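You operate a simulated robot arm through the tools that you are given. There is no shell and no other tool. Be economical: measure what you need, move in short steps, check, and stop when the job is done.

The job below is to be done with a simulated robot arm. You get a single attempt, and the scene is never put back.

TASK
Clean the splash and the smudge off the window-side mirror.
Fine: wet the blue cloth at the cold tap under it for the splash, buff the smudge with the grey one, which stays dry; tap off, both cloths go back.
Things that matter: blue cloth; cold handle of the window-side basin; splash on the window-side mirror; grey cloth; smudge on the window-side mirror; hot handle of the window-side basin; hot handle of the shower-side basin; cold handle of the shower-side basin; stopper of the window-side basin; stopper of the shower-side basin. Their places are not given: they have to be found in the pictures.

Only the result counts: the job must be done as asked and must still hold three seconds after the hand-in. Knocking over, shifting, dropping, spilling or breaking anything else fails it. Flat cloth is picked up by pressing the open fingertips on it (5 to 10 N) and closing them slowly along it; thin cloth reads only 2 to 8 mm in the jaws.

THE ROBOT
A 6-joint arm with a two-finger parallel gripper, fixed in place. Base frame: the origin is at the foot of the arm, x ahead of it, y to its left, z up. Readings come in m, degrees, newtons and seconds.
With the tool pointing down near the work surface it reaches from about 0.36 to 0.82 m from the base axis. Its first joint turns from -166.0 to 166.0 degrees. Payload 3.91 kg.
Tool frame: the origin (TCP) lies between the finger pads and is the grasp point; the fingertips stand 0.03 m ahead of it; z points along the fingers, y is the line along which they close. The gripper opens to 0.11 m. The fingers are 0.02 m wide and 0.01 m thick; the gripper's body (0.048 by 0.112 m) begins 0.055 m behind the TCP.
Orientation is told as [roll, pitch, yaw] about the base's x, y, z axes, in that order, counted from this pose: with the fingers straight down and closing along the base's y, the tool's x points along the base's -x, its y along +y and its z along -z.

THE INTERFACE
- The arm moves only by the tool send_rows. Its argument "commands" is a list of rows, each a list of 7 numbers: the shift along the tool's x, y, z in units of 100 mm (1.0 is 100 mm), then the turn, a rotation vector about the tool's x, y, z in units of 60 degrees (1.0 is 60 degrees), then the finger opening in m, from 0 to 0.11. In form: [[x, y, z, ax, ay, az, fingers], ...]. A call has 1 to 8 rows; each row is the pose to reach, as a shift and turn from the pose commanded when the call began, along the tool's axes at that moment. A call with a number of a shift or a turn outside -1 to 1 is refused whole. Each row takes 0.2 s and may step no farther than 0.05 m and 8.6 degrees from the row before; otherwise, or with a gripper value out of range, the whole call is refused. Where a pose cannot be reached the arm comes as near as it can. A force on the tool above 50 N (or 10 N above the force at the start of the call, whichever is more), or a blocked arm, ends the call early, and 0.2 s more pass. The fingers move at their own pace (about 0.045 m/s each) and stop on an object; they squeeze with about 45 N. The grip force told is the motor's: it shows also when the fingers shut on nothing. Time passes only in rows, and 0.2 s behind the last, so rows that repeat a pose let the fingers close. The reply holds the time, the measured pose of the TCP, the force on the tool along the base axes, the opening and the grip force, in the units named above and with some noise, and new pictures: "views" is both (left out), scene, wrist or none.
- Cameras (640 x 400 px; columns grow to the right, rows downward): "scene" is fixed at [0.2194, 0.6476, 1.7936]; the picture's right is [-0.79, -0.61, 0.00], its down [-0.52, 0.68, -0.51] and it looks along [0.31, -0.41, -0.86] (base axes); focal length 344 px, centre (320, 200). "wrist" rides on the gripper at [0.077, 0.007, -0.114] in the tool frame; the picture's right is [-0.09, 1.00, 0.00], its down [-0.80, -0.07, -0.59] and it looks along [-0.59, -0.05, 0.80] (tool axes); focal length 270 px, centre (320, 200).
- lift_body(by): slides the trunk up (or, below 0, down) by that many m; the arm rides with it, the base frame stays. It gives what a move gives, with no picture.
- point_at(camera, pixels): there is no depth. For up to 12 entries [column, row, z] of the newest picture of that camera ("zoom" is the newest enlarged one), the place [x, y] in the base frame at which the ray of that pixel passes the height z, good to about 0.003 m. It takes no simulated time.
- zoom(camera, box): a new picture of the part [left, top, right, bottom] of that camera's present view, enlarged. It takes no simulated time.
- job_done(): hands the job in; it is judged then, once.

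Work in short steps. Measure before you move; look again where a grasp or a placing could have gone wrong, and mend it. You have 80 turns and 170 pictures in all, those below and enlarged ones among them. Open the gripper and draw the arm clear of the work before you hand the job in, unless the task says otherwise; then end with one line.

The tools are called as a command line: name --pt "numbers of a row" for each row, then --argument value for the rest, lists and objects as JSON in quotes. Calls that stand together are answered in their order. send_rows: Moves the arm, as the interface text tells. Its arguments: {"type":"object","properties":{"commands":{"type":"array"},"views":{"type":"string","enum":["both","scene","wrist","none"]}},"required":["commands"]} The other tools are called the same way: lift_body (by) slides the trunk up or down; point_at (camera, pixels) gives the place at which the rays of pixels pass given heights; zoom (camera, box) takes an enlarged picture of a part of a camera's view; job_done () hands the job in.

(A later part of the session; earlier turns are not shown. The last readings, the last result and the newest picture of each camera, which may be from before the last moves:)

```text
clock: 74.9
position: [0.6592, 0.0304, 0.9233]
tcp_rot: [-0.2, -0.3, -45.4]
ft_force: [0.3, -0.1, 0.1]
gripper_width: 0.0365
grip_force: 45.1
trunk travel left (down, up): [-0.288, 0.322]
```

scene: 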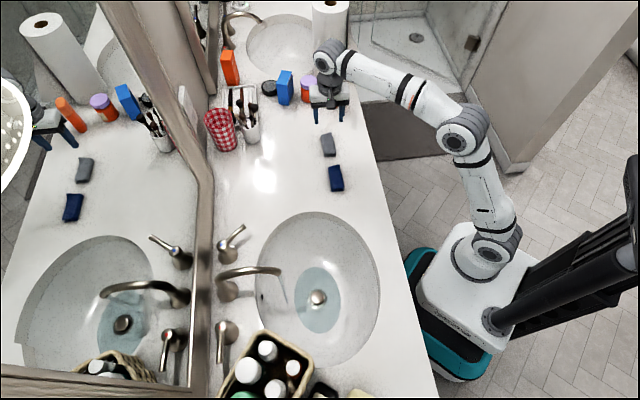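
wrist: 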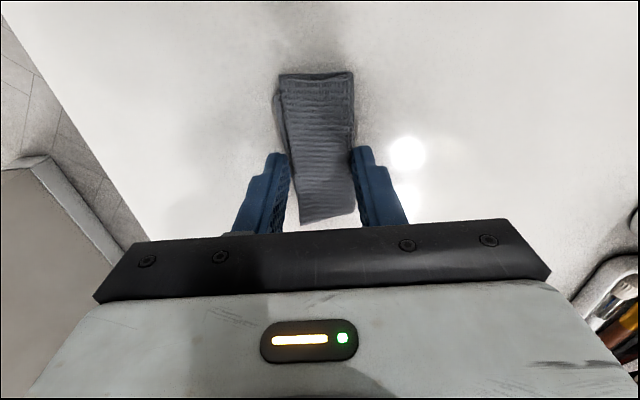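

Grey cloth held (36.5 mm, 45 N), pick pose (0.6595,0.031,0.923). I lift it and travel high toward the smudge side, turning to face the mirror.

send_rows --pt "0 0 -0.33 0 0 0 0" --pt "0 0 -0.67 0 0 0 0" --pt "0 0 -1 0 0 0 0" --views "none"

send_rows --pt "0.25 0 -0.25 0 0 0 0" --pt "0.5 0 -0.5 0 0 0 0" --pt "0.75 0 -0.75 0 0 0 0" --pt "1 0 -1 0 0 0 0" --views "none"

send_rows --pt "0.25 0 -0.2 0 0 0 0" --pt "0.5 0 -0.4 0 0 0 0" --pt "0.75 0 -0.6 0 0 0 0" --pt "1 0 -0.8 0 0 0 0" --views "none"

send_rows --pt "0.167 0 0 -0.125 0 0 0" --pt "0.333 0 0 -0.25 0 0 0" --pt "0.5 0 0 -0.375 0 0 0" --pt "0.667 0 0 -0.5 0 0 0" --pt "0.833 0 0 -0.625 0 0 0" --pt "1 0 0 -0.75 0 0 0" --views "none"

send_rows --pt "0.167 0 0 -0.125 0 0 0" --pt "0.333 0 0 -0.25 0 0 0" --pt "0.5 0 0 -0.375 0 0 0" --pt "0.667 0 0 -0.5 0 0 0" --pt "0.833 0 0 -0.625 0 0 0" --pt "1 0 0 -0.75 0 0 0" --pt "1 0 0 -0.75 0 0 0"

```text
clock: 75.7
position: [0.6574, 0.0303, 1.0239]
tcp_rot: [-0.2, -0.3, -45.4]
ft_force: [0.2, 0.4, -0.4]
gripper_width: 0.0366
grip_force: 45.0
trunk travel left (down, up): [-0.288, 0.322]
```

```text
clock: 76.7
position: [0.5866, 0.1032, 1.1238]
tcp_rot: [-0.4, -0.2, -45.4]
ft_force: [-0.1, -0.2, -0.2]
gripper_width: 0.0367
grip_force: 45.4
trunk travel left (down, up): [-0.288, 0.322]
```

```text
clock: 77.7
position: [0.5176, 0.1761, 1.203]
tcp_rot: [-0.1, -0.3, -45.3]
ft_force: [-0.8, -0.9, -0.2]
gripper_width: 0.0368
grip_force: 44.7
trunk travel left (down, up): [-0.288, 0.322]
```

```text
clock: 79.1
position: [0.4459, 0.2467, 1.2033]
tcp_rot: [44.9, -0.3, -45.4]
ft_force: [-1.1, -0.6, -0.4]
gripper_width: 0.0368
grip_force: 44.9
trunk travel left (down, up): [-0.288, 0.322]
```

```text
clock: 80.7
position: [0.3768, 0.3161, 1.2023]
tcp_rot: [89.8, -0.4, -45.4]
ft_force: [0.5, -0.4, 0.2]
gripper_width: 0.0364
grip_force: 44.8
out of reach, approached as far as the arm can: row 5, 6
trunk travel left (down, up): [-0.288, 0.322]
```

scene: 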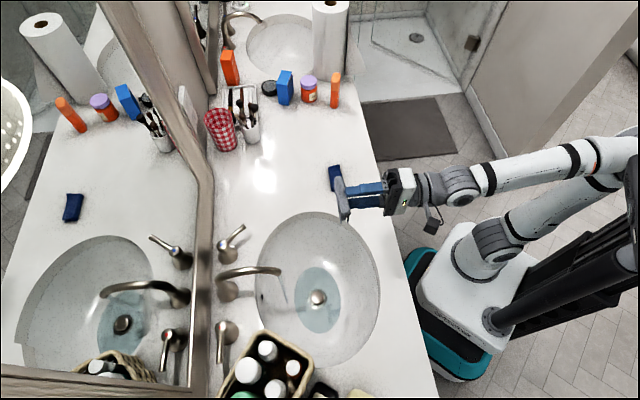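
wrist: 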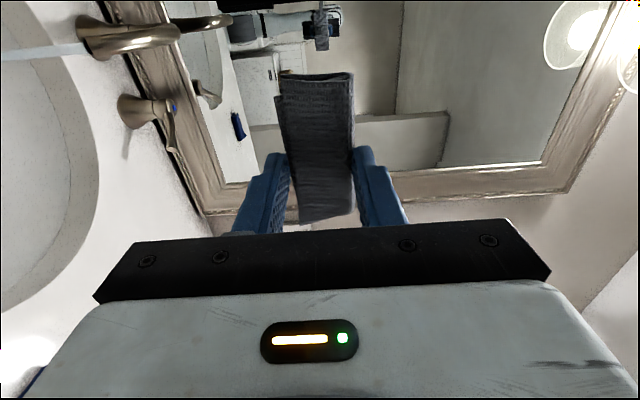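

All clear. I move along and toward the smudge, stopping ~10 cm short to look.

send_rows --pt "0.25 0 0.25 0 0 0 0" --pt "0.5 0 0.5 0 0 0 0" --pt "0.75 0 0.75 0 0 0 0" --pt "1 0 1 0 0 0 0" --views "none"

send_rows --pt "0.15 0 0.25 0 0 0 0" --pt "0.3 0 0.5 0 0 0 0" --pt "0.45 0 0.75 0 0 0 0" --pt "0.61 0 1 0 0 0 0" --pt "0.61 0 1 0 0 0 0"

zoom --camera "wrist" --box '[180, 0, 500, 220]'

zoom --camera "scene" --box '[80, 240, 260, 380]'

```text
clock: 81.7
position: [0.3764, 0.4592, 1.2002]
tcp_rot: [89.7, -0.3, -45.3]
ft_force: [0.1, 0.4, 0.4]
gripper_width: 0.0363
grip_force: 45.6
trunk travel left (down, up): [-0.288, 0.322]
```

```text
clock: 82.9
position: [0.4055, 0.5725, 1.1982]
tcp_rot: [89.8, -0.2, -45.3]
ft_force: [-0.4, 0.6, 0.0]
gripper_width: 0.0365
grip_force: 45.0
trunk travel left (down, up): [-0.288, 0.322]
```

scene: 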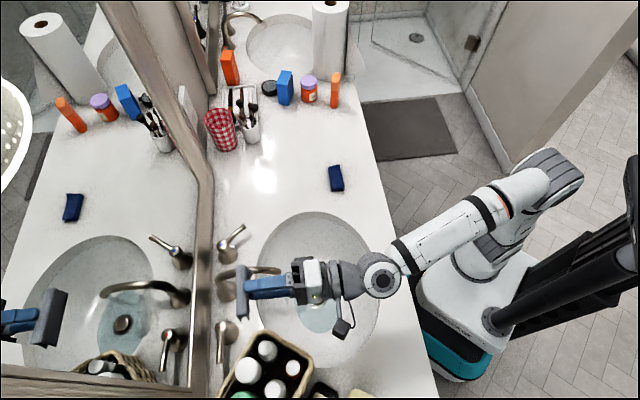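
wrist: 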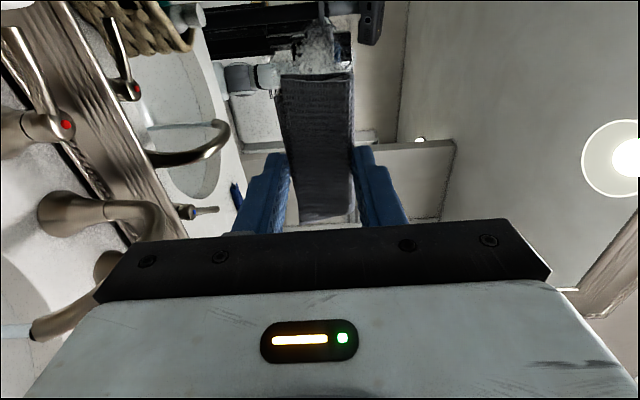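

```text
1.82 times, centred on (340, 110) of wrist
```

zoom: 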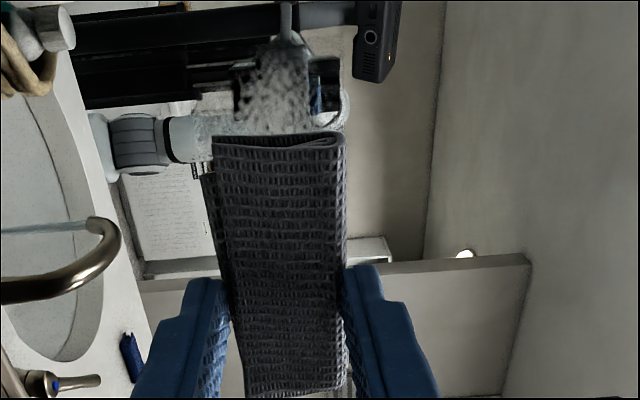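

```text
2.86 times, centred on (170, 310) of scene
```

zoom: 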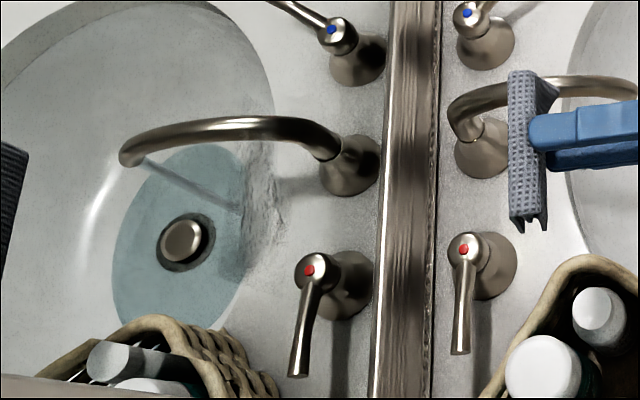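

The smudge is visible as a mottled patch at wrist (271–354, 20–74), giving d ≈ −0.18…−0.075 and z ≈ 1.15–1.24. I check bottle-top height via reflection before going low.

point_at --camera "scene" --pixels '[[268, 347, 1.0], [97, 366, 1.0], [268, 347, 1.05], [97, 366, 1.05], [268, 347, 1.1], [97, 366, 1.1], [144, 318, 1.2], [141, 335, 1.2], [152, 290, 1.2]]'

send_rows --pt "-0.1 0.13 0.25 0 0 0 0" --pt "-0.1 0.26 0.5 0 0 0 0" --pt "-0.1 0.4 0.75 0 0 0 0" --pt "-0.1 0.5 0.97 0 0 0 0" --pt "-0.1 0.5 0.97 0 0 0 0" --views "none"

```text
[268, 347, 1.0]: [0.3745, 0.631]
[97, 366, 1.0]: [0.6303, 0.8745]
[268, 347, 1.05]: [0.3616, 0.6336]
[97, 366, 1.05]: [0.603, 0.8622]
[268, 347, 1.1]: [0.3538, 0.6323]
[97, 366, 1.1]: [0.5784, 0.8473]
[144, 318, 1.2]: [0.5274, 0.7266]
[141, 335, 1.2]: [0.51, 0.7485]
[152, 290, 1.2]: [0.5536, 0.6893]
```

```text
clock: 84.1
position: [0.4823, 0.6344, 1.2476]
tcp_rot: [89.7, -0.3, -45.4]
ft_force: [-0.3, -0.7, -1.4]
gripper_width: 0.0363
grip_force: 44.9
trunk travel left (down, up): [-0.288, 0.322]
```

Bottle tops are only at z≈1.0, so it's safe. From (n 0.790, z 1.248) I advance to contact.

send_rows --pt "0 0 0.25 0 0 0 0" --pt "0 0 0.45 0 0 0 0" --pt "0 0 0.52 0 0 0 0" --pt "0 0 0.54 0 0 0 0" --pt "0 0 0.56 0 0 0 0" --pt "0 0 0.56 0 0 0 0" --views "wrist"

```text
clock: 85.5
position: [0.5215, 0.672, 1.2498]
tcp_rot: [89.8, -0.2, -45.4]
ft_force: [-7.9, -8.4, -3.9]
gripper_width: 0.0365
grip_force: 45.1
trunk travel left (down, up): [-0.288, 0.322]
```

wrist: 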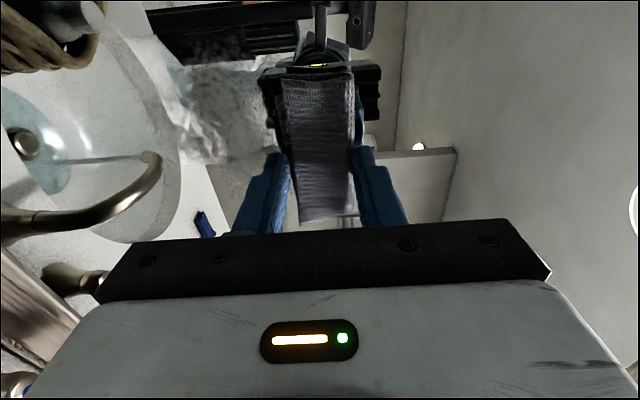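

11.5 N contact; the smudge lies below at wrist (165–275, 45–165), d −0.17…−0.10. I stroke down at d −0.107 first.

send_rows --pt "0 -0.1 0 0 0 0 0" --pt "0 -0.22 0 0 0 0 0" --pt "0 -0.34 0 0 0 0 0" --pt "0 -0.46 0 0 0 0 0" --pt "0 -0.58 0 0 0 0 0" --pt "0 -0.7 0 0 0 0 0" --pt "0 -0.82 0 0 0 0 0" --pt "0 -0.95 0 0 0 0 0" --views "wrist"

```text
clock: 87.3
position: [0.5218, 0.6714, 1.1565]
tcp_rot: [89.9, -0.4, -45.4]
ft_force: [-7.5, -9.2, 8.2]
gripper_width: 0.0366
grip_force: 45.0
trunk travel left (down, up): [-0.288, 0.322]
```

wrist: 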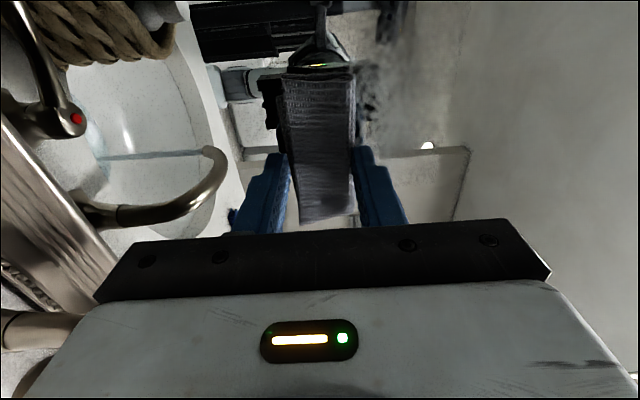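

Partly cleared; some haze remains at (365–430, 40–150). I finish the stroke, lift off 15 mm, and go up for another at d −0.148.

send_rows --pt "0 -0.1 0 0 0 0 0" --pt "0 -0.18 0 0 0 0 0" --pt "0 -0.18 -0.15 0 0 0 0" --pt "0.2 0.2 -0.15 0 0 0 0" --pt "0.4 0.55 -0.15 0 0 0 0" --pt "0.4 0.95 -0.15 0 0 0 0" --pt "0.4 0.95 -0.03 0 0 0 0" --pt "0.4 0.95 0.0 0 0 0 0" --views "none"

send_rows --pt "0 0 0 0 0 0 0" --views "wrist"

```text
clock: 89.1
position: [0.4931, 0.6984, 1.2506]
tcp_rot: [89.8, -0.3, -45.4]
ft_force: [-7.4, -8.1, -3.8]
gripper_width: 0.0364
grip_force: 45.4
trunk travel left (down, up): [-0.288, 0.322]
```

```text
clock: 89.5
position: [0.4935, 0.7, 1.2508]
tcp_rot: [90.0, -0.3, -45.4]
ft_force: [-5.8, -6.8, -2.2]
gripper_width: 0.0365
grip_force: 44.7
trunk travel left (down, up): [-0.288, 0.322]
```

wrist: 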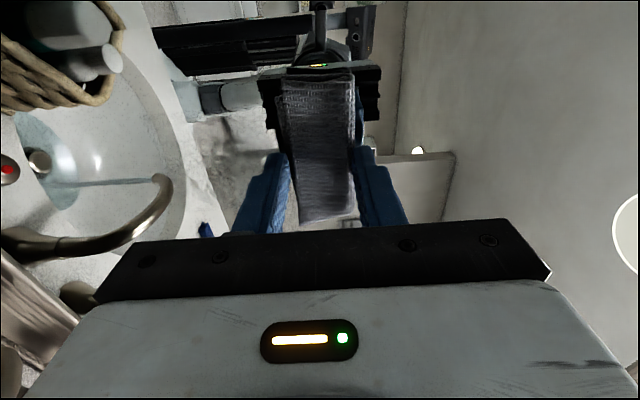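

Contact 9 N, smudge remains at (185–275, 80–200). I stroke down here with a hair more pressure.

send_rows --pt "0 -0.1 0.003 0 0 0 0" --pt "0 -0.22 0.003 0 0 0 0" --pt "0 -0.34 0.003 0 0 0 0" --pt "0 -0.46 0.003 0 0 0 0" --pt "0 -0.58 0.003 0 0 0 0" --pt "0 -0.7 0.003 0 0 0 0" --pt "0 -0.82 0.003 0 0 0 0" --pt "0 -0.95 0.003 0 0 0 0" --views "none"

send_rows --pt "0 -0.1 0 0 0 0 0" --pt "0 -0.18 0 0 0 0 0" --pt "0 -0.18 -0.4 0 0 0 0" --pt "0 -0.18 -0.8 0 0 0 0" --pt "0 -0.18 -0.8 0 0 0 0"

zoom --camera "wrist" --box '[230, 0, 480, 180]'

zoom --camera "scene" --box '[100, 250, 220, 350]'

```text
clock: 91.3
position: [0.4935, 0.6998, 1.1552]
tcp_rot: [89.9, -0.4, -45.5]
ft_force: [-7.9, -6.9, 6.7]
gripper_width: 0.037
grip_force: 45.0
trunk travel left (down, up): [-0.288, 0.322]
```

```text
clock: 92.5
position: [0.4351, 0.6442, 1.1378]
tcp_rot: [89.8, -0.4, -45.4]
ft_force: [0.0, -0.5, -0.3]
gripper_width: 0.037
grip_force: 45.0
trunk travel left (down, up): [-0.288, 0.322]
```

scene: 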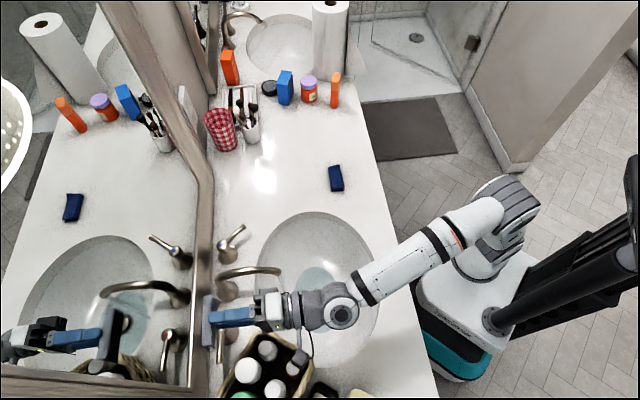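
wrist: 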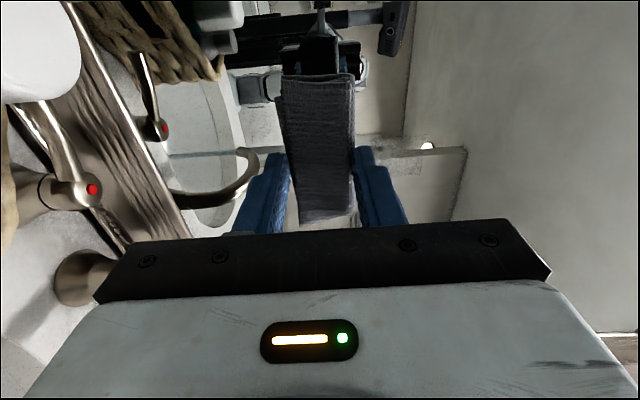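

```text
2.22 times, centred on (355, 90) of wrist
```

zoom: 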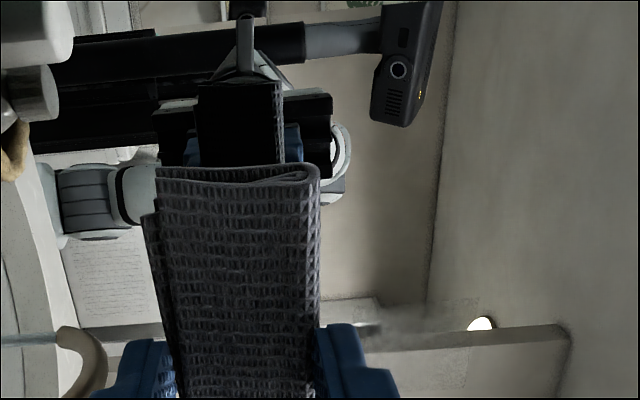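

```text
4.00 times, centred on (160, 300) of scene
```

zoom: 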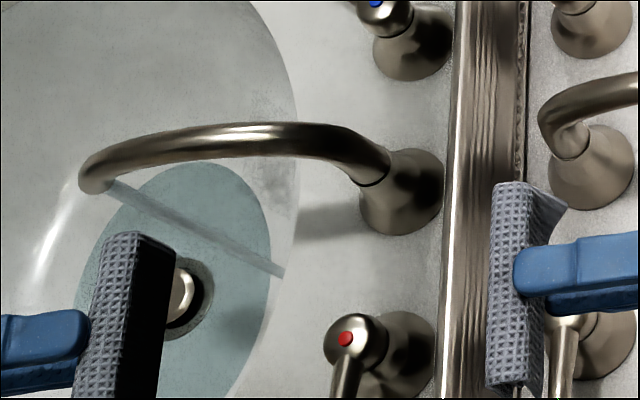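

Most is gone, but a faint haze remains at wrist (404,155), i.e. d≈−0.09, z≈1.19–1.24. I go for another downward stroke centred at d −0.08 from z 1.262.

send_rows --pt "-0.17 0.25 0 0 0 0 0" --pt "-0.34 0.5 0 0 0 0 0" --pt "-0.5 0.75 0.1 0 0 0 0" --pt "-0.68 1 0.3 0 0 0 0" --views "none"

send_rows --pt "0 0.15 0.2 0 0 0 0" --pt "0 0.25 0.4 0 0 0 0" --pt "0 0.25 0.5 0 0 0 0" --pt "0 0.25 0.525 0 0 0 0" --pt "0 0.25 0.525 0 0 0 0" --views "wrist"

```text
clock: 93.5
position: [0.508, 0.6203, 1.2363]
tcp_rot: [89.7, -0.3, -45.4]
ft_force: [-0.5, -0.3, 0.5]
gripper_width: 0.0366
grip_force: 44.9
trunk travel left (down, up): [-0.288, 0.322]
```

```text
clock: 94.5
position: [0.5408, 0.6532, 1.2626]
tcp_rot: [89.6, -0.2, -45.5]
ft_force: [-22.6, -24.5, -9.2]
gripper_width: 0.0365
grip_force: 44.9
trunk travel left (down, up): [-0.288, 0.322]
stopped in row 4: the force on the tool passed its limit (the readings are from after the stop); the commanded pose is now the measured one
```

wrist: 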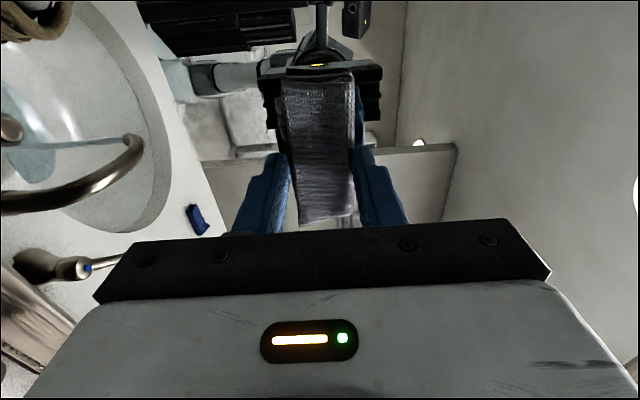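

Pressed too hard (33 N); I back off 3 mm and read.

send_rows --pt "0 0 -0.025 0 0 0 0" --pt "0 0 -0.025 0 0 0 0" --views "none"

```text
clock: 95.1
position: [0.5418, 0.6539, 1.2625]
tcp_rot: [89.7, -0.2, -45.6]
ft_force: [-9.0, -9.0, 3.5]
gripper_width: 0.0365
grip_force: 44.1
trunk travel left (down, up): [-0.288, 0.322]
```

12.7 N now; I stroke down over the remaining haze and then lift off to inspect.

send_rows --pt "0 -0.1 0 0 0 0 0" --pt "0 -0.22 0 0 0 0 0" --pt "0 -0.34 0 0 0 0 0" --pt "0 -0.46 0 0 0 0 0" --pt "0 -0.58 0 0 0 0 0" --pt "0 -0.7 0 0 0 0 0" --pt "0 -0.82 0 0 0 0 0" --pt "0 -0.95 0 0 0 0 0" --views "none"

send_rows --pt "0 -0.1 0 0 0 0 0" --pt "0 -0.2 0 0 0 0 0" --pt "0 -0.2 -0.4 0 0 0 0" --pt "0 -0.2 -0.8 0 0 0 0" --pt "0 -0.2 -0.8 0 0 0 0"

zoom --camera "wrist" --box '[230, 0, 480, 180]'

zoom --camera "scene" --box '[100, 250, 220, 350]'

```text
clock: 96.9
position: [0.5419, 0.6523, 1.1655]
tcp_rot: [89.5, -0.2, -45.5]
ft_force: [-6.0, -4.9, 6.0]
gripper_width: 0.0366
grip_force: 44.6
trunk travel left (down, up): [-0.288, 0.322]
```

```text
clock: 98.1
position: [0.4851, 0.5996, 1.1472]
tcp_rot: [89.5, -0.2, -45.5]
ft_force: [0.3, 0.3, 0.1]
gripper_width: 0.0365
grip_force: 45.4
trunk travel left (down, up): [-0.288, 0.322]
```

scene: 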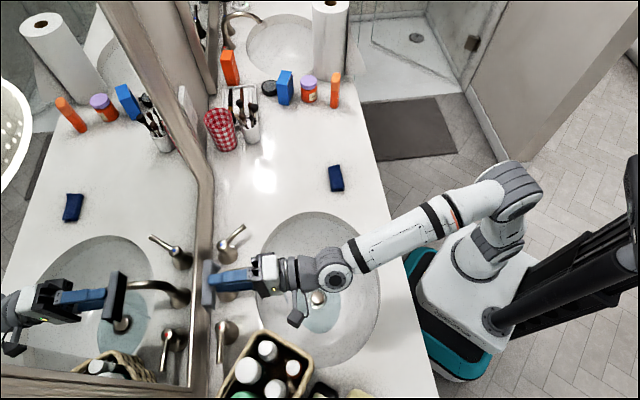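
wrist: 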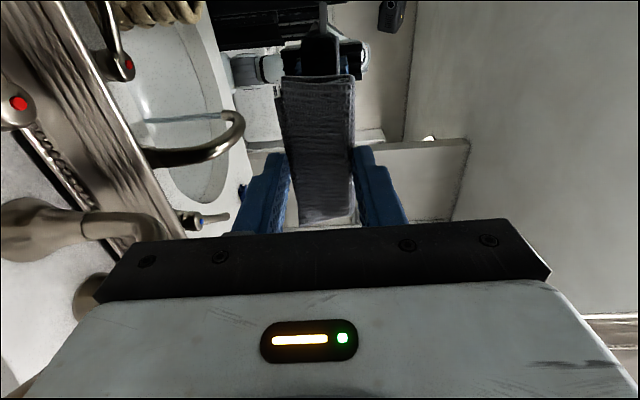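

```text
2.22 times, centred on (355, 90) of wrist
```

zoom: 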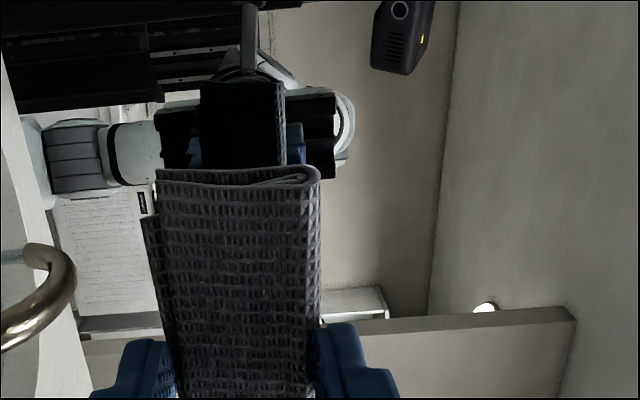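

```text
4.00 times, centred on (160, 300) of scene
```

zoom: 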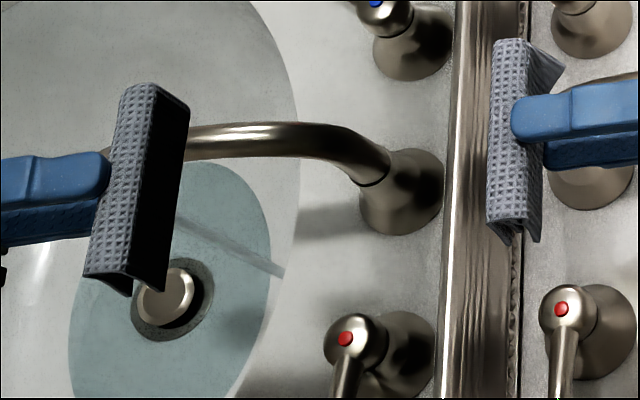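

The mirror is clean now. I bring the grey cloth back the same high way.

send_rows --pt "-0.12 0.08 -0.25 0 0 0 0" --pt "-0.25 0.15 -0.5 0 0 0 0" --pt "-0.37 0.23 -0.75 0 0 0 0" --pt "-0.5 0.3 -1 0 0 0 0" --views "none"

send_rows --pt "-0.25 0 -0.25 0 0 0 0" --pt "-0.5 0 -0.5 0 0 0 0" --pt "-0.75 0 -0.75 0 0 0 0" --pt "-1 0 -1 0 0 0 0" --views "none"

send_rows --pt "-0.167 0 -0.1 0.125 0 0 0" --pt "-0.333 0 -0.2 0.25 0 0 0" --pt "-0.5 0 -0.3 0.375 0 0 0" --pt "-0.667 0 -0.4 0.5 0 0 0" --pt "-0.833 0 -0.5 0.625 0 0 0" --pt "-1 0 -0.6 0.75 0 0 0" --views "none"

send_rows --pt "-0.167 0 0 0.125 0 0 0" --pt "-0.333 0 0 0.25 0 0 0" --pt "-0.5 0 0 0.375 0 0 0" --pt "-0.667 0 0 0.5 0 0 0" --pt "-0.833 0 0 0.625 0 0 0" --pt "-1 0 0 0.75 0 0 0" --views "none"

send_rows --pt "-0.25 0 0.1 0 0 0 0" --pt "-0.5 0 0.2 0 0 0 0" --pt "-0.75 0 0.3 0 0 0 0" --pt "-1 0 0.4 0 0 0 0" --pt "-1 0 0.4 0 0 0 0"

```text
clock: 99.1
position: [0.448, 0.4899, 1.1773]
tcp_rot: [89.5, -0.2, -45.6]
ft_force: [0.6, 1.2, -0.2]
gripper_width: 0.0365
grip_force: 45.5
trunk travel left (down, up): [-0.288, 0.322]
```

```text
clock: 100.1
position: [0.4477, 0.349, 1.1775]
tcp_rot: [89.4, -0.1, -45.5]
ft_force: [-0.8, -1.1, 1.2]
gripper_width: 0.0366
grip_force: 44.8
trunk travel left (down, up): [-0.288, 0.322]
```

```text
clock: 101.5
position: [0.4932, 0.2286, 0.9681]
tcp_rot: [55.1, -1.7, -44.9]
ft_force: [0.0, -0.2, 0.4]
gripper_width: 0.0364
grip_force: 44.6
out of reach, approached as far as the arm can: row 1, 2, 3, 4, 5, 6
trunk travel left (down, up): [-0.288, 0.322]
```

```text
clock: 102.0
position: [0.5048, 0.2083, 0.9204]
tcp_rot: [48.9, -1.6, -44.5]
ft_force: [-11.0, -3.3, 13.9]
gripper_width: 0.0362
grip_force: 45.1
out of reach, approached as far as the arm can: row 1, 2
trunk travel left (down, up): [-0.288, 0.322]
stopped in row 2: the force on the tool passed its limit (the readings are from after the stop); the commanded pose is now the measured one
```

```text
clock: 102.4
position: [0.5213, 0.2008, 0.9214]
tcp_rot: [49.3, -1.6, -44.2]
ft_force: [-10.3, -8.1, 18.7]
gripper_width: 0.0362
grip_force: 45.0
trunk travel left (down, up): [-0.288, 0.322]
stopped in row 1: the force on the tool passed its limit (the readings are from after the stop); the commanded pose is now the measured one
```

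scene: 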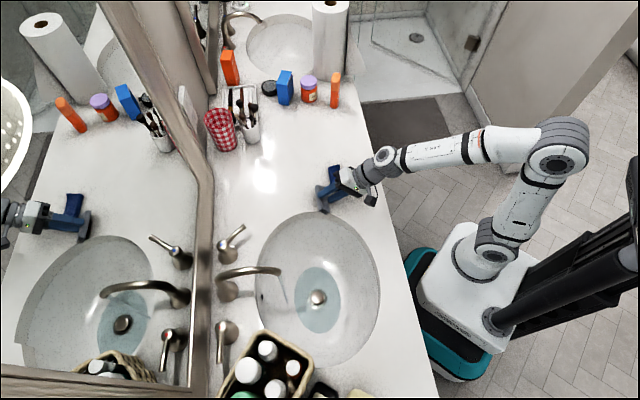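
wrist: 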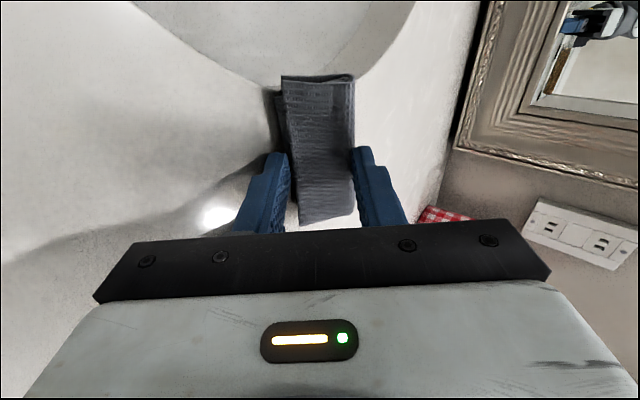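

The arm met a reach limit during the turn and sank to the counter; I must stop and lift straight up, then inspect the blue cloth.

send_rows --pt "0 0.15 -0.13 0 0 0 0" --pt "0 0.38 -0.33 0 0 0 0" --pt "0 0.75 -0.656 0 0 0 0" --pt "0 0.75 -0.656 0 0 0 0"

zoom --camera "scene" --box '[295, 110, 395, 210]'

zoom --camera "wrist" --box '[200, 40, 440, 240]'

```text
clock: 103.4
position: [0.5172, 0.1915, 0.9397]
tcp_rot: [50.7, -1.9, -43.8]
ft_force: [1.0, -0.1, 0.4]
gripper_width: 0.0362
grip_force: 45.2
out of reach, approached as far as the arm can: row 1, 2, 3, 4
trunk travel left (down, up): [-0.288, 0.322]
```

scene: 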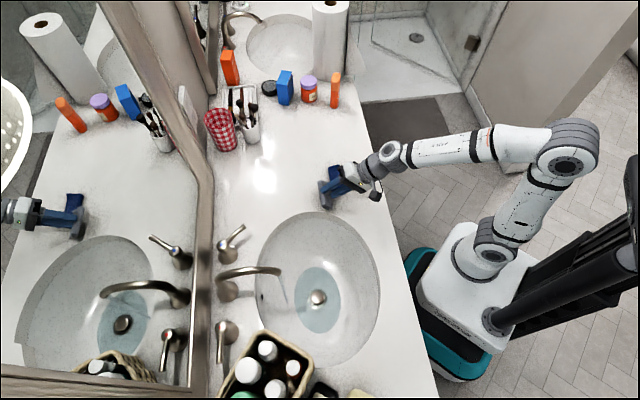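
wrist: 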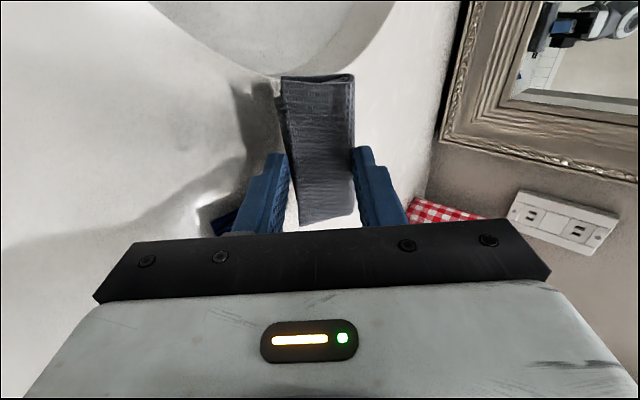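

```text
4.00 times, centred on (345, 160) of scene
```

zoom: 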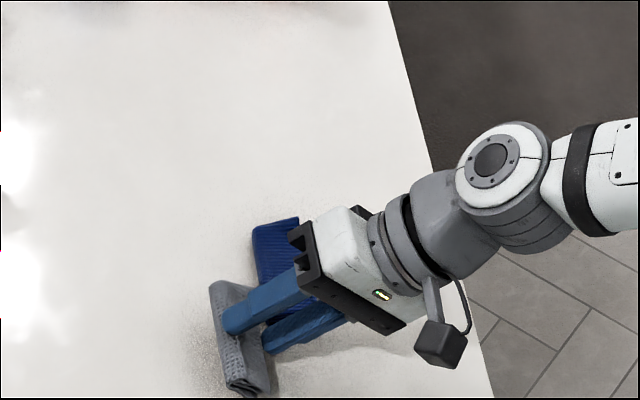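

```text
2.00 times, centred on (320, 140) of wrist
```

zoom: 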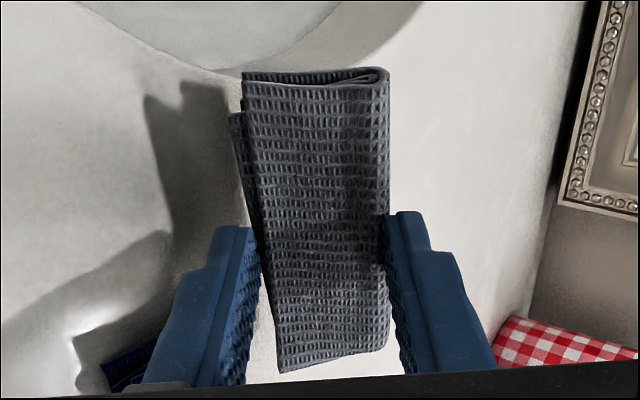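

The lift stalled because the arm is folded too near its base; the blue cloth's corner is still at (328,167), unmoved. I move outward and up together to free it.

send_rows --pt "0.05 0.25 -0.06 0 0 0 0" --pt "0.1 0.5 -0.04 0 0 0 0" --pt "0.15 0.84 0.0 0 0 0 0" --pt "0.15 0.84 0.0 0 0 0 0" --views "scene"

```text
clock: 104.4
position: [0.5393, 0.2291, 0.9352]
tcp_rot: [51.2, -1.9, -44.0]
ft_force: [-0.4, -0.5, 0.0]
gripper_width: 0.0367
grip_force: 44.9
out of reach, approached as far as the arm can: row 1, 2, 3, 4
trunk travel left (down, up): [-0.288, 0.322]
```

scene: 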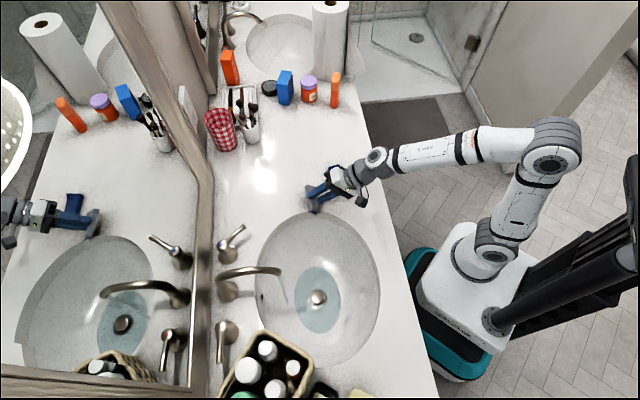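

Up is blocked by a joint limit, so I raise the trunk 0.12 m instead, which carries the tool straight up.

lift_body --by 0.12

send_rows --pt "0 0 0 0.1 0 0 0" --pt "0 0 0 0.2 0 0 0" --pt "0 0 0 0.3 0 0 0" --pt "0 0 0 0.3 0 0 0"

```text
clock: 105.9
position: [0.5393, 0.2271, 1.0559]
tcp_rot: [51.2, -1.8, -44.0]
ft_force: [-0.9, -0.5, -0.3]
gripper_width: 0.0365
grip_force: 45.1
trunk travel left (down, up): [-0.408, 0.202]
```

```text
clock: 106.9
position: [0.5254, 0.2078, 0.9786]
tcp_rot: [41.8, -2.5, -43.7]
ft_force: [0.4, 0.1, 0.2]
gripper_width: 0.0365
grip_force: 44.7
out of reach, approached as far as the arm can: row 1, 2, 3, 4
trunk travel left (down, up): [-0.408, 0.202]
```

scene: 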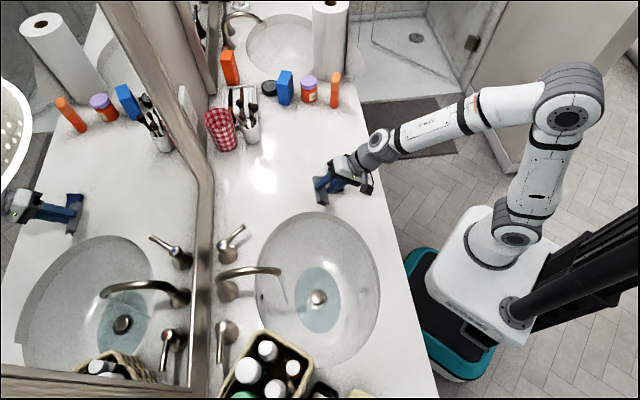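
wrist: 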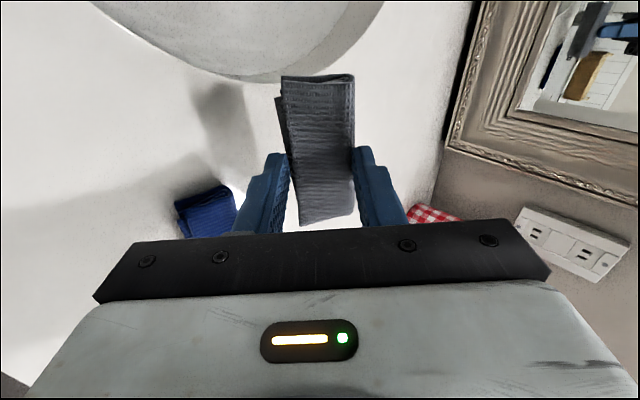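

The arm is at its inner fold limit. I move outward (+n) 80 mm with the tilt unchanged to free it.

send_rows --pt "0 0.15 0.13 0 0 0 0" --pt "0 0.3 0.27 0 0 0 0" --pt "0 0.45 0.4 0 0 0 0" --pt "0 0.6 0.53 0 0 0 0" --pt "0 0.6 0.53 0 0 0 0" --views "none"

send_rows --pt "0 0.15 -0.16 0 0 0 0" --pt "0 0.3 -0.33 0 0 0 0" --pt "0 0.3 -0.33 0 0 0 0" --views "none"

```text
clock: 108.1
position: [0.5753, 0.2616, 0.9587]
tcp_rot: [42.6, -2.6, -43.7]
ft_force: [0.4, -0.3, -0.9]
gripper_width: 0.0362
grip_force: 45.2
out of reach, approached as far as the arm can: row 2, 3, 4, 5
trunk travel left (down, up): [-0.408, 0.202]
```

```text
clock: 108.9
position: [0.5645, 0.254, 0.9701]
tcp_rot: [43.2, -2.7, -43.6]
ft_force: [-1.4, -0.1, -0.3]
gripper_width: 0.0365
grip_force: 44.9
out of reach, approached as far as the arm can: row 1, 2, 3
trunk travel left (down, up): [-0.408, 0.202]
```

Still on the same constraint. Larger tilt frees height, so I turn the tool back toward horizontal and watch whether the height recovers.

send_rows --pt "0 0.05 -0.05 -0.13 0 0 0" --pt "0 0.1 -0.1 -0.26 0 0 0" --pt "0 0.2 -0.2 -0.39 0 0 0" --pt "0 0.3 -0.3 -0.52 0 0 0" --pt "0 0.4 -0.4 -0.65 0 0 0" --pt "0 0.5 -0.5 -0.78 0 0 0" --pt "0 0.5 -0.5 -0.78 0 0 0"

```text
clock: 110.5
position: [0.5641, 0.2615, 1.0399]
tcp_rot: [88.7, -2.4, -43.7]
ft_force: [0.5, -0.8, 0.5]
gripper_width: 0.0365
grip_force: 44.7
trunk travel left (down, up): [-0.408, 0.202]
```

scene: 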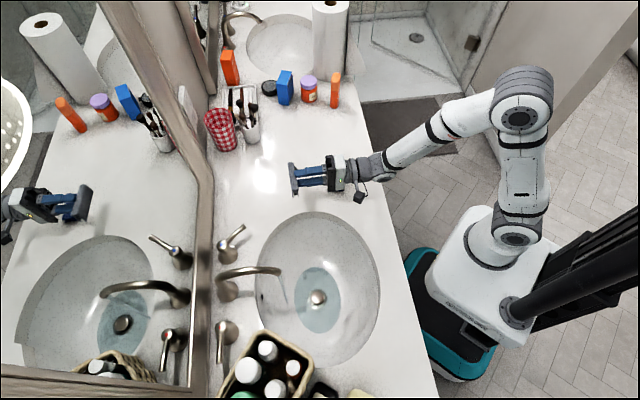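
wrist: 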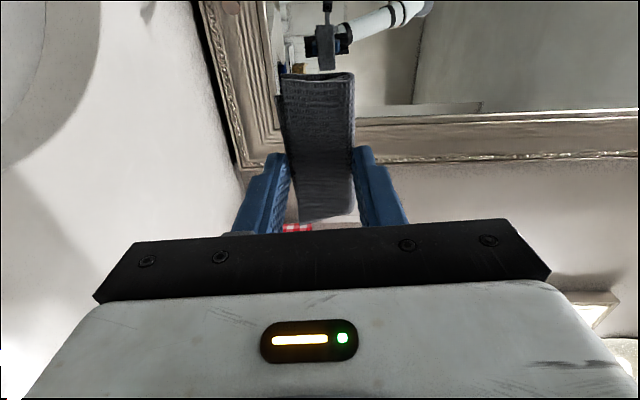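

Free again with the tool horizontal. I replicate the pose from which the blue cloth's return worked: (0.603,0.312,1.124), trunk at −0.2, then tilt gradually.

send_rows --pt "0 0.3 0.15 0 0 0 0" --pt "0 0.6 0.3 0 0 0 0" --pt "0 0.9 0.5 0 0 0 0" --pt "0.06 1 0.63 0 0 0 0" --views "none"

lift_body --by -0.12

send_rows --pt "0 0.3 0 0 0 0 0" --pt "0 0.6 0 0 0 0 0" --pt "0 1 0 0 0 0 0" --pt "0 1 0 0 0 0 0"

```text
clock: 111.5
position: [0.6015, 0.3156, 1.1376]
tcp_rot: [88.7, -2.3, -43.6]
ft_force: [0.3, 0.4, 0.3]
gripper_width: 0.0367
grip_force: 44.3
trunk travel left (down, up): [-0.408, 0.202]
```

```text
clock: 113.0
position: [0.6027, 0.3144, 1.0176]
tcp_rot: [88.8, -2.4, -43.8]
ft_force: [-0.7, 0.3, 0.3]
gripper_width: 0.0363
grip_force: 45.3
trunk travel left (down, up): [-0.288, 0.322]
```

```text
clock: 114.0
position: [0.6002, 0.3189, 1.1179]
tcp_rot: [88.7, -2.4, -43.8]
ft_force: [-0.5, -0.2, -0.3]
gripper_width: 0.0362
grip_force: 45.1
trunk travel left (down, up): [-0.288, 0.322]
```

scene: 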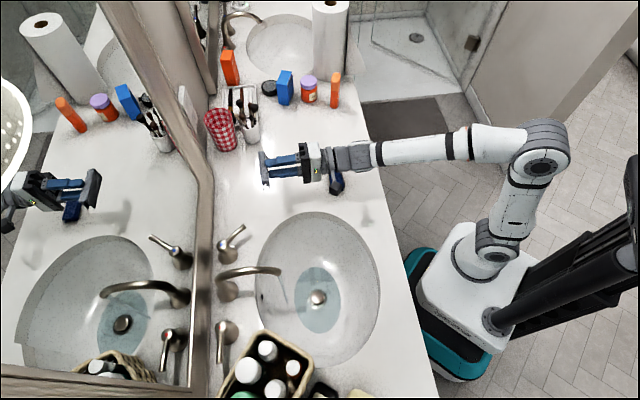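
wrist: 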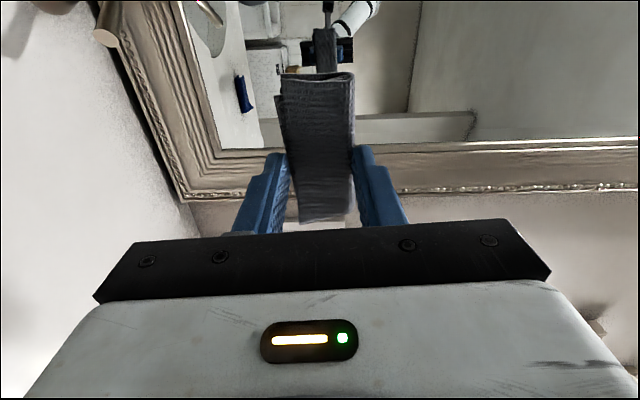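

Same pose as the blue return. I try tilting just 22° here as a test.

send_rows --pt "-0.13 0 -0.1 0.125 0 0 0" --pt "-0.2 0 -0.2 0.25 0 0 0" --pt "-0.2 0 -0.3 0.375 0 0 0" --pt "-0.2 0 -0.3 0.375 0 0 0" --views "none"

```text
clock: 115.0
position: [0.5957, 0.2867, 1.1022]
tcp_rot: [70.6, -2.7, -43.7]
ft_force: [-0.3, -0.8, 0.2]
gripper_width: 0.0366
grip_force: 44.8
out of reach, approached as far as the arm can: row 3, 4
trunk travel left (down, up): [-0.288, 0.322]
```

The wrist seems to have wound around to the other side during the smudge strokes, so tilting here meets a joint limit. I unwind it: tool up to ~100°, then yaw 50° to the right, before tilting down.

send_rows --pt "0 0 0 -0.125 0 0 0" --pt "0 0 0 -0.25 0 0 0" --pt "0 0 0 -0.375 0 0 0" --pt "0 0 0 -0.49 0 0 0" --pt "0 0 0 -0.49 0 0 0" --views "none"

send_rows --pt "0 0 0 0 -0.14 0 0" --pt "0 0 0 0 -0.28 0 0" --pt "0 0 0 0 -0.42 0 0" --pt "0 0 0 0 -0.56 0 0" --pt "0 0 0 0 -0.7 0 0" --pt "0 0 0 0 -0.83 0 0" --pt "0 0 0 0 -0.83 0 0"

```text
clock: 116.2
position: [0.5951, 0.2857, 1.1021]
tcp_rot: [100.2, -2.7, -43.7]
ft_force: [0.0, -0.7, 0.0]
gripper_width: 0.0364
grip_force: 45.0
trunk travel left (down, up): [-0.288, 0.322]
```

```text
clock: 117.8
position: [0.5949, 0.287, 1.1031]
tcp_rot: [98.5, 6.0, -93.0]
ft_force: [0.6, -0.6, 0.6]
gripper_width: 0.0366
grip_force: 45.0
trunk travel left (down, up): [-0.288, 0.322]
```

scene: 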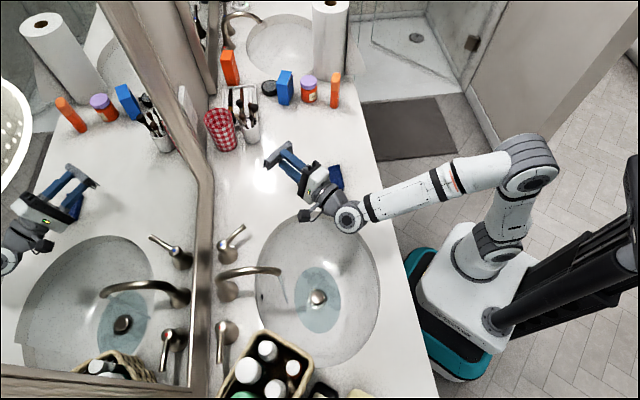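
wrist: 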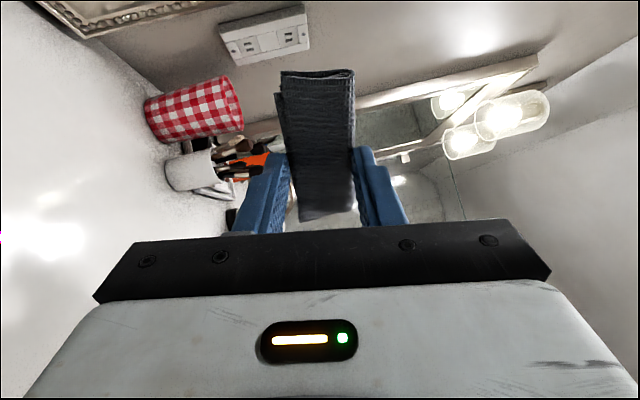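

The yaw went without limits. Now I tilt down 48° on this side, TCP held.

send_rows --pt "0 0 0 0.12 0 0 0" --pt "0 0 0 0.24 0 0 0" --pt "0 0 0 0.36 0 0 0" --pt "0 0 0 0.48 0 0 0" --pt "0 0 0 0.6 0 0 0" --pt "0 0 0 0.72 0 0 0" --pt "0 0 0 0.8 0 0 0" --views "scene"

```text
clock: 119.4
position: [0.5942, 0.287, 1.1023]
tcp_rot: [50.6, 5.8, -92.8]
ft_force: [0.2, -0.8, -0.8]
gripper_width: 0.0366
grip_force: 44.6
trunk travel left (down, up): [-0.288, 0.322]
```

scene: 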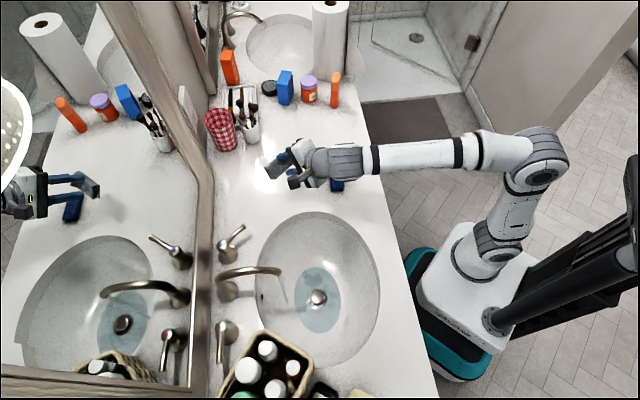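

Unwound. I finish tilting to straight down.

send_rows --pt "0 0 0 0.12 0 0 0" --pt "0 0 0 0.24 0 0 0" --pt "0 0 0 0.36 0 0 0" --pt "0 0 0 0.48 0 0 0" --pt "0 0 0 0.6 0 0 0" --pt "0 0 0 0.72 0 0 0" --pt "0 0 0 0.84 0 0 0" --views "none"

send_rows --pt "0 0 0 0 0 -0.13 0" --pt "0 0 0 0 0 -0.26 0" --pt "0 0 0 0 0 -0.39 0" --pt "0 0 0 0 0 -0.52 0" --pt "0 0 0 0 0 -0.65 0" --pt "0 0 0 0 0 -0.78 0" --pt "0 0 0 0 0 -0.78 0" --views "none"

```text
clock: 121.0
position: [0.5724, 0.3128, 1.1067]
tcp_rot: [15.5, -7.8, -95.2]
ft_force: [-0.3, 0.9, 0.0]
gripper_width: 0.0365
grip_force: 44.8
out of reach, approached as far as the arm can: row 3, 4, 5, 6, 7
trunk travel left (down, up): [-0.288, 0.322]
```

```text
clock: 122.6
position: [0.5759, 0.3129, 1.1037]
tcp_rot: [4.8, -16.8, -48.1]
ft_force: [0.1, 0.1, -0.2]
gripper_width: 0.0361
grip_force: 45.3
trunk travel left (down, up): [-0.288, 0.322]
```

Nearly down; the remaining tilt came from the outer reach limit. I correct the angles while moving inward and along toward the grey's spot.

send_rows --pt "-0.25 -0.25 0 0.02 0.07 -0.01 0" --pt "-0.5 -0.5 0 0.04 0.14 -0.02 0" --pt "-0.75 -0.75 0 0.06 0.21 -0.035 0" --pt "-1 -1 0 0.08 0.28 -0.05 0" --pt "-1 -1 0 0.08 0.28 -0.05 0"

```text
clock: 123.8
position: [0.5783, 0.2011, 1.1425]
tcp_rot: [-5.3, -14.8, -44.5]
ft_force: [0.2, -0.1, -0.4]
gripper_width: 0.0367
grip_force: 44.6
out of reach, approached as far as the arm can: row 1, 2, 3, 4, 5
trunk travel left (down, up): [-0.288, 0.322]
```

scene: 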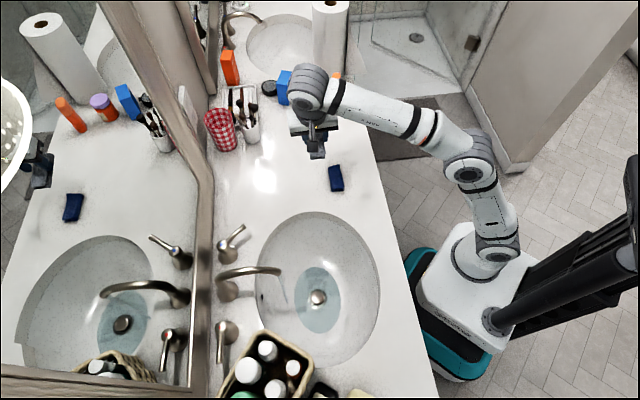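
wrist: 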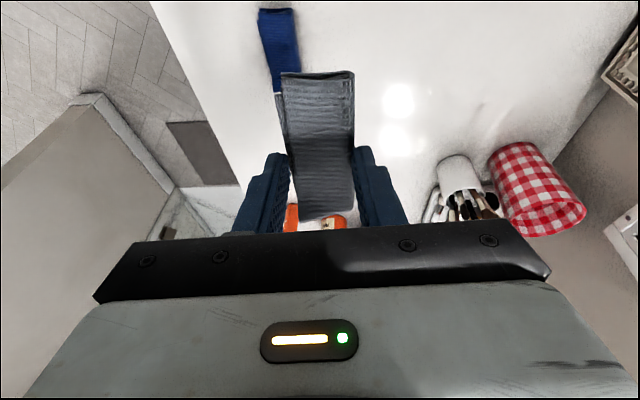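

Blue cloth is untouched at (336,178). I continue, lowering 6 cm and levelling the tool.

send_rows --pt "-0.2 -0.15 0.2 -0.02 0.06 0 0" --pt "-0.4 -0.3 0.4 -0.04 0.12 0 0" --pt "-0.6 -0.45 0.6 -0.065 0.185 0 0" --pt "-0.8 -0.6 0.8 -0.088 0.247 0 0" --pt "-0.8 -0.6 0.8 -0.088 0.247 0 0" --views "none"

```text
clock: 125.0
position: [0.6048, 0.0855, 1.1027]
tcp_rot: [-8.7, -13.5, -44.1]
ft_force: [-0.3, -0.1, -0.8]
gripper_width: 0.0363
grip_force: 44.7
out of reach, approached as far as the arm can: row 1, 2, 3, 4, 5
trunk travel left (down, up): [-0.288, 0.322]
```

The tool still leans 16° as the wrist bend is limited at this trunk height. Raising the trunk 0.2 m makes the forearm slope down and eases that; then I descend and level.

lift_body --by 0.2

send_rows --pt "0 0 0.25 0 0 0 0" --pt "0 0 0.5 0 0 0 0" --pt "0 0 0.75 -0.05 0.05 0 0" --pt "0 0 1 -0.1 0.12 0 0" --pt "0 0 1 -0.145 0.225 0 0" --pt "0 0 1 -0.145 0.225 0 0"

```text
clock: 127.2
position: [0.6051, 0.0871, 1.3022]
tcp_rot: [-8.8, -13.5, -44.1]
ft_force: [-0.3, -0.1, 0.5]
gripper_width: 0.0364
grip_force: 45.2
trunk travel left (down, up): [-0.488, 0.122]
```

```text
clock: 128.6
position: [0.6029, 0.0596, 1.1964]
tcp_rot: [-7.1, -14.3, -44.3]
ft_force: [0.2, 0.3, -0.6]
gripper_width: 0.0367
grip_force: 44.9
out of reach, approached as far as the arm can: row 3, 4, 5, 6
trunk travel left (down, up): [-0.488, 0.122]
```

scene: 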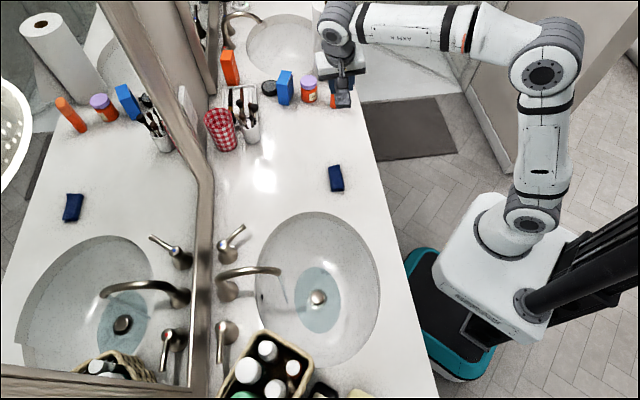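
wrist: 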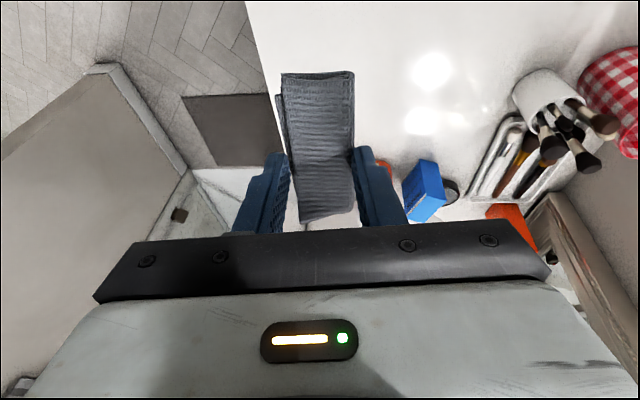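

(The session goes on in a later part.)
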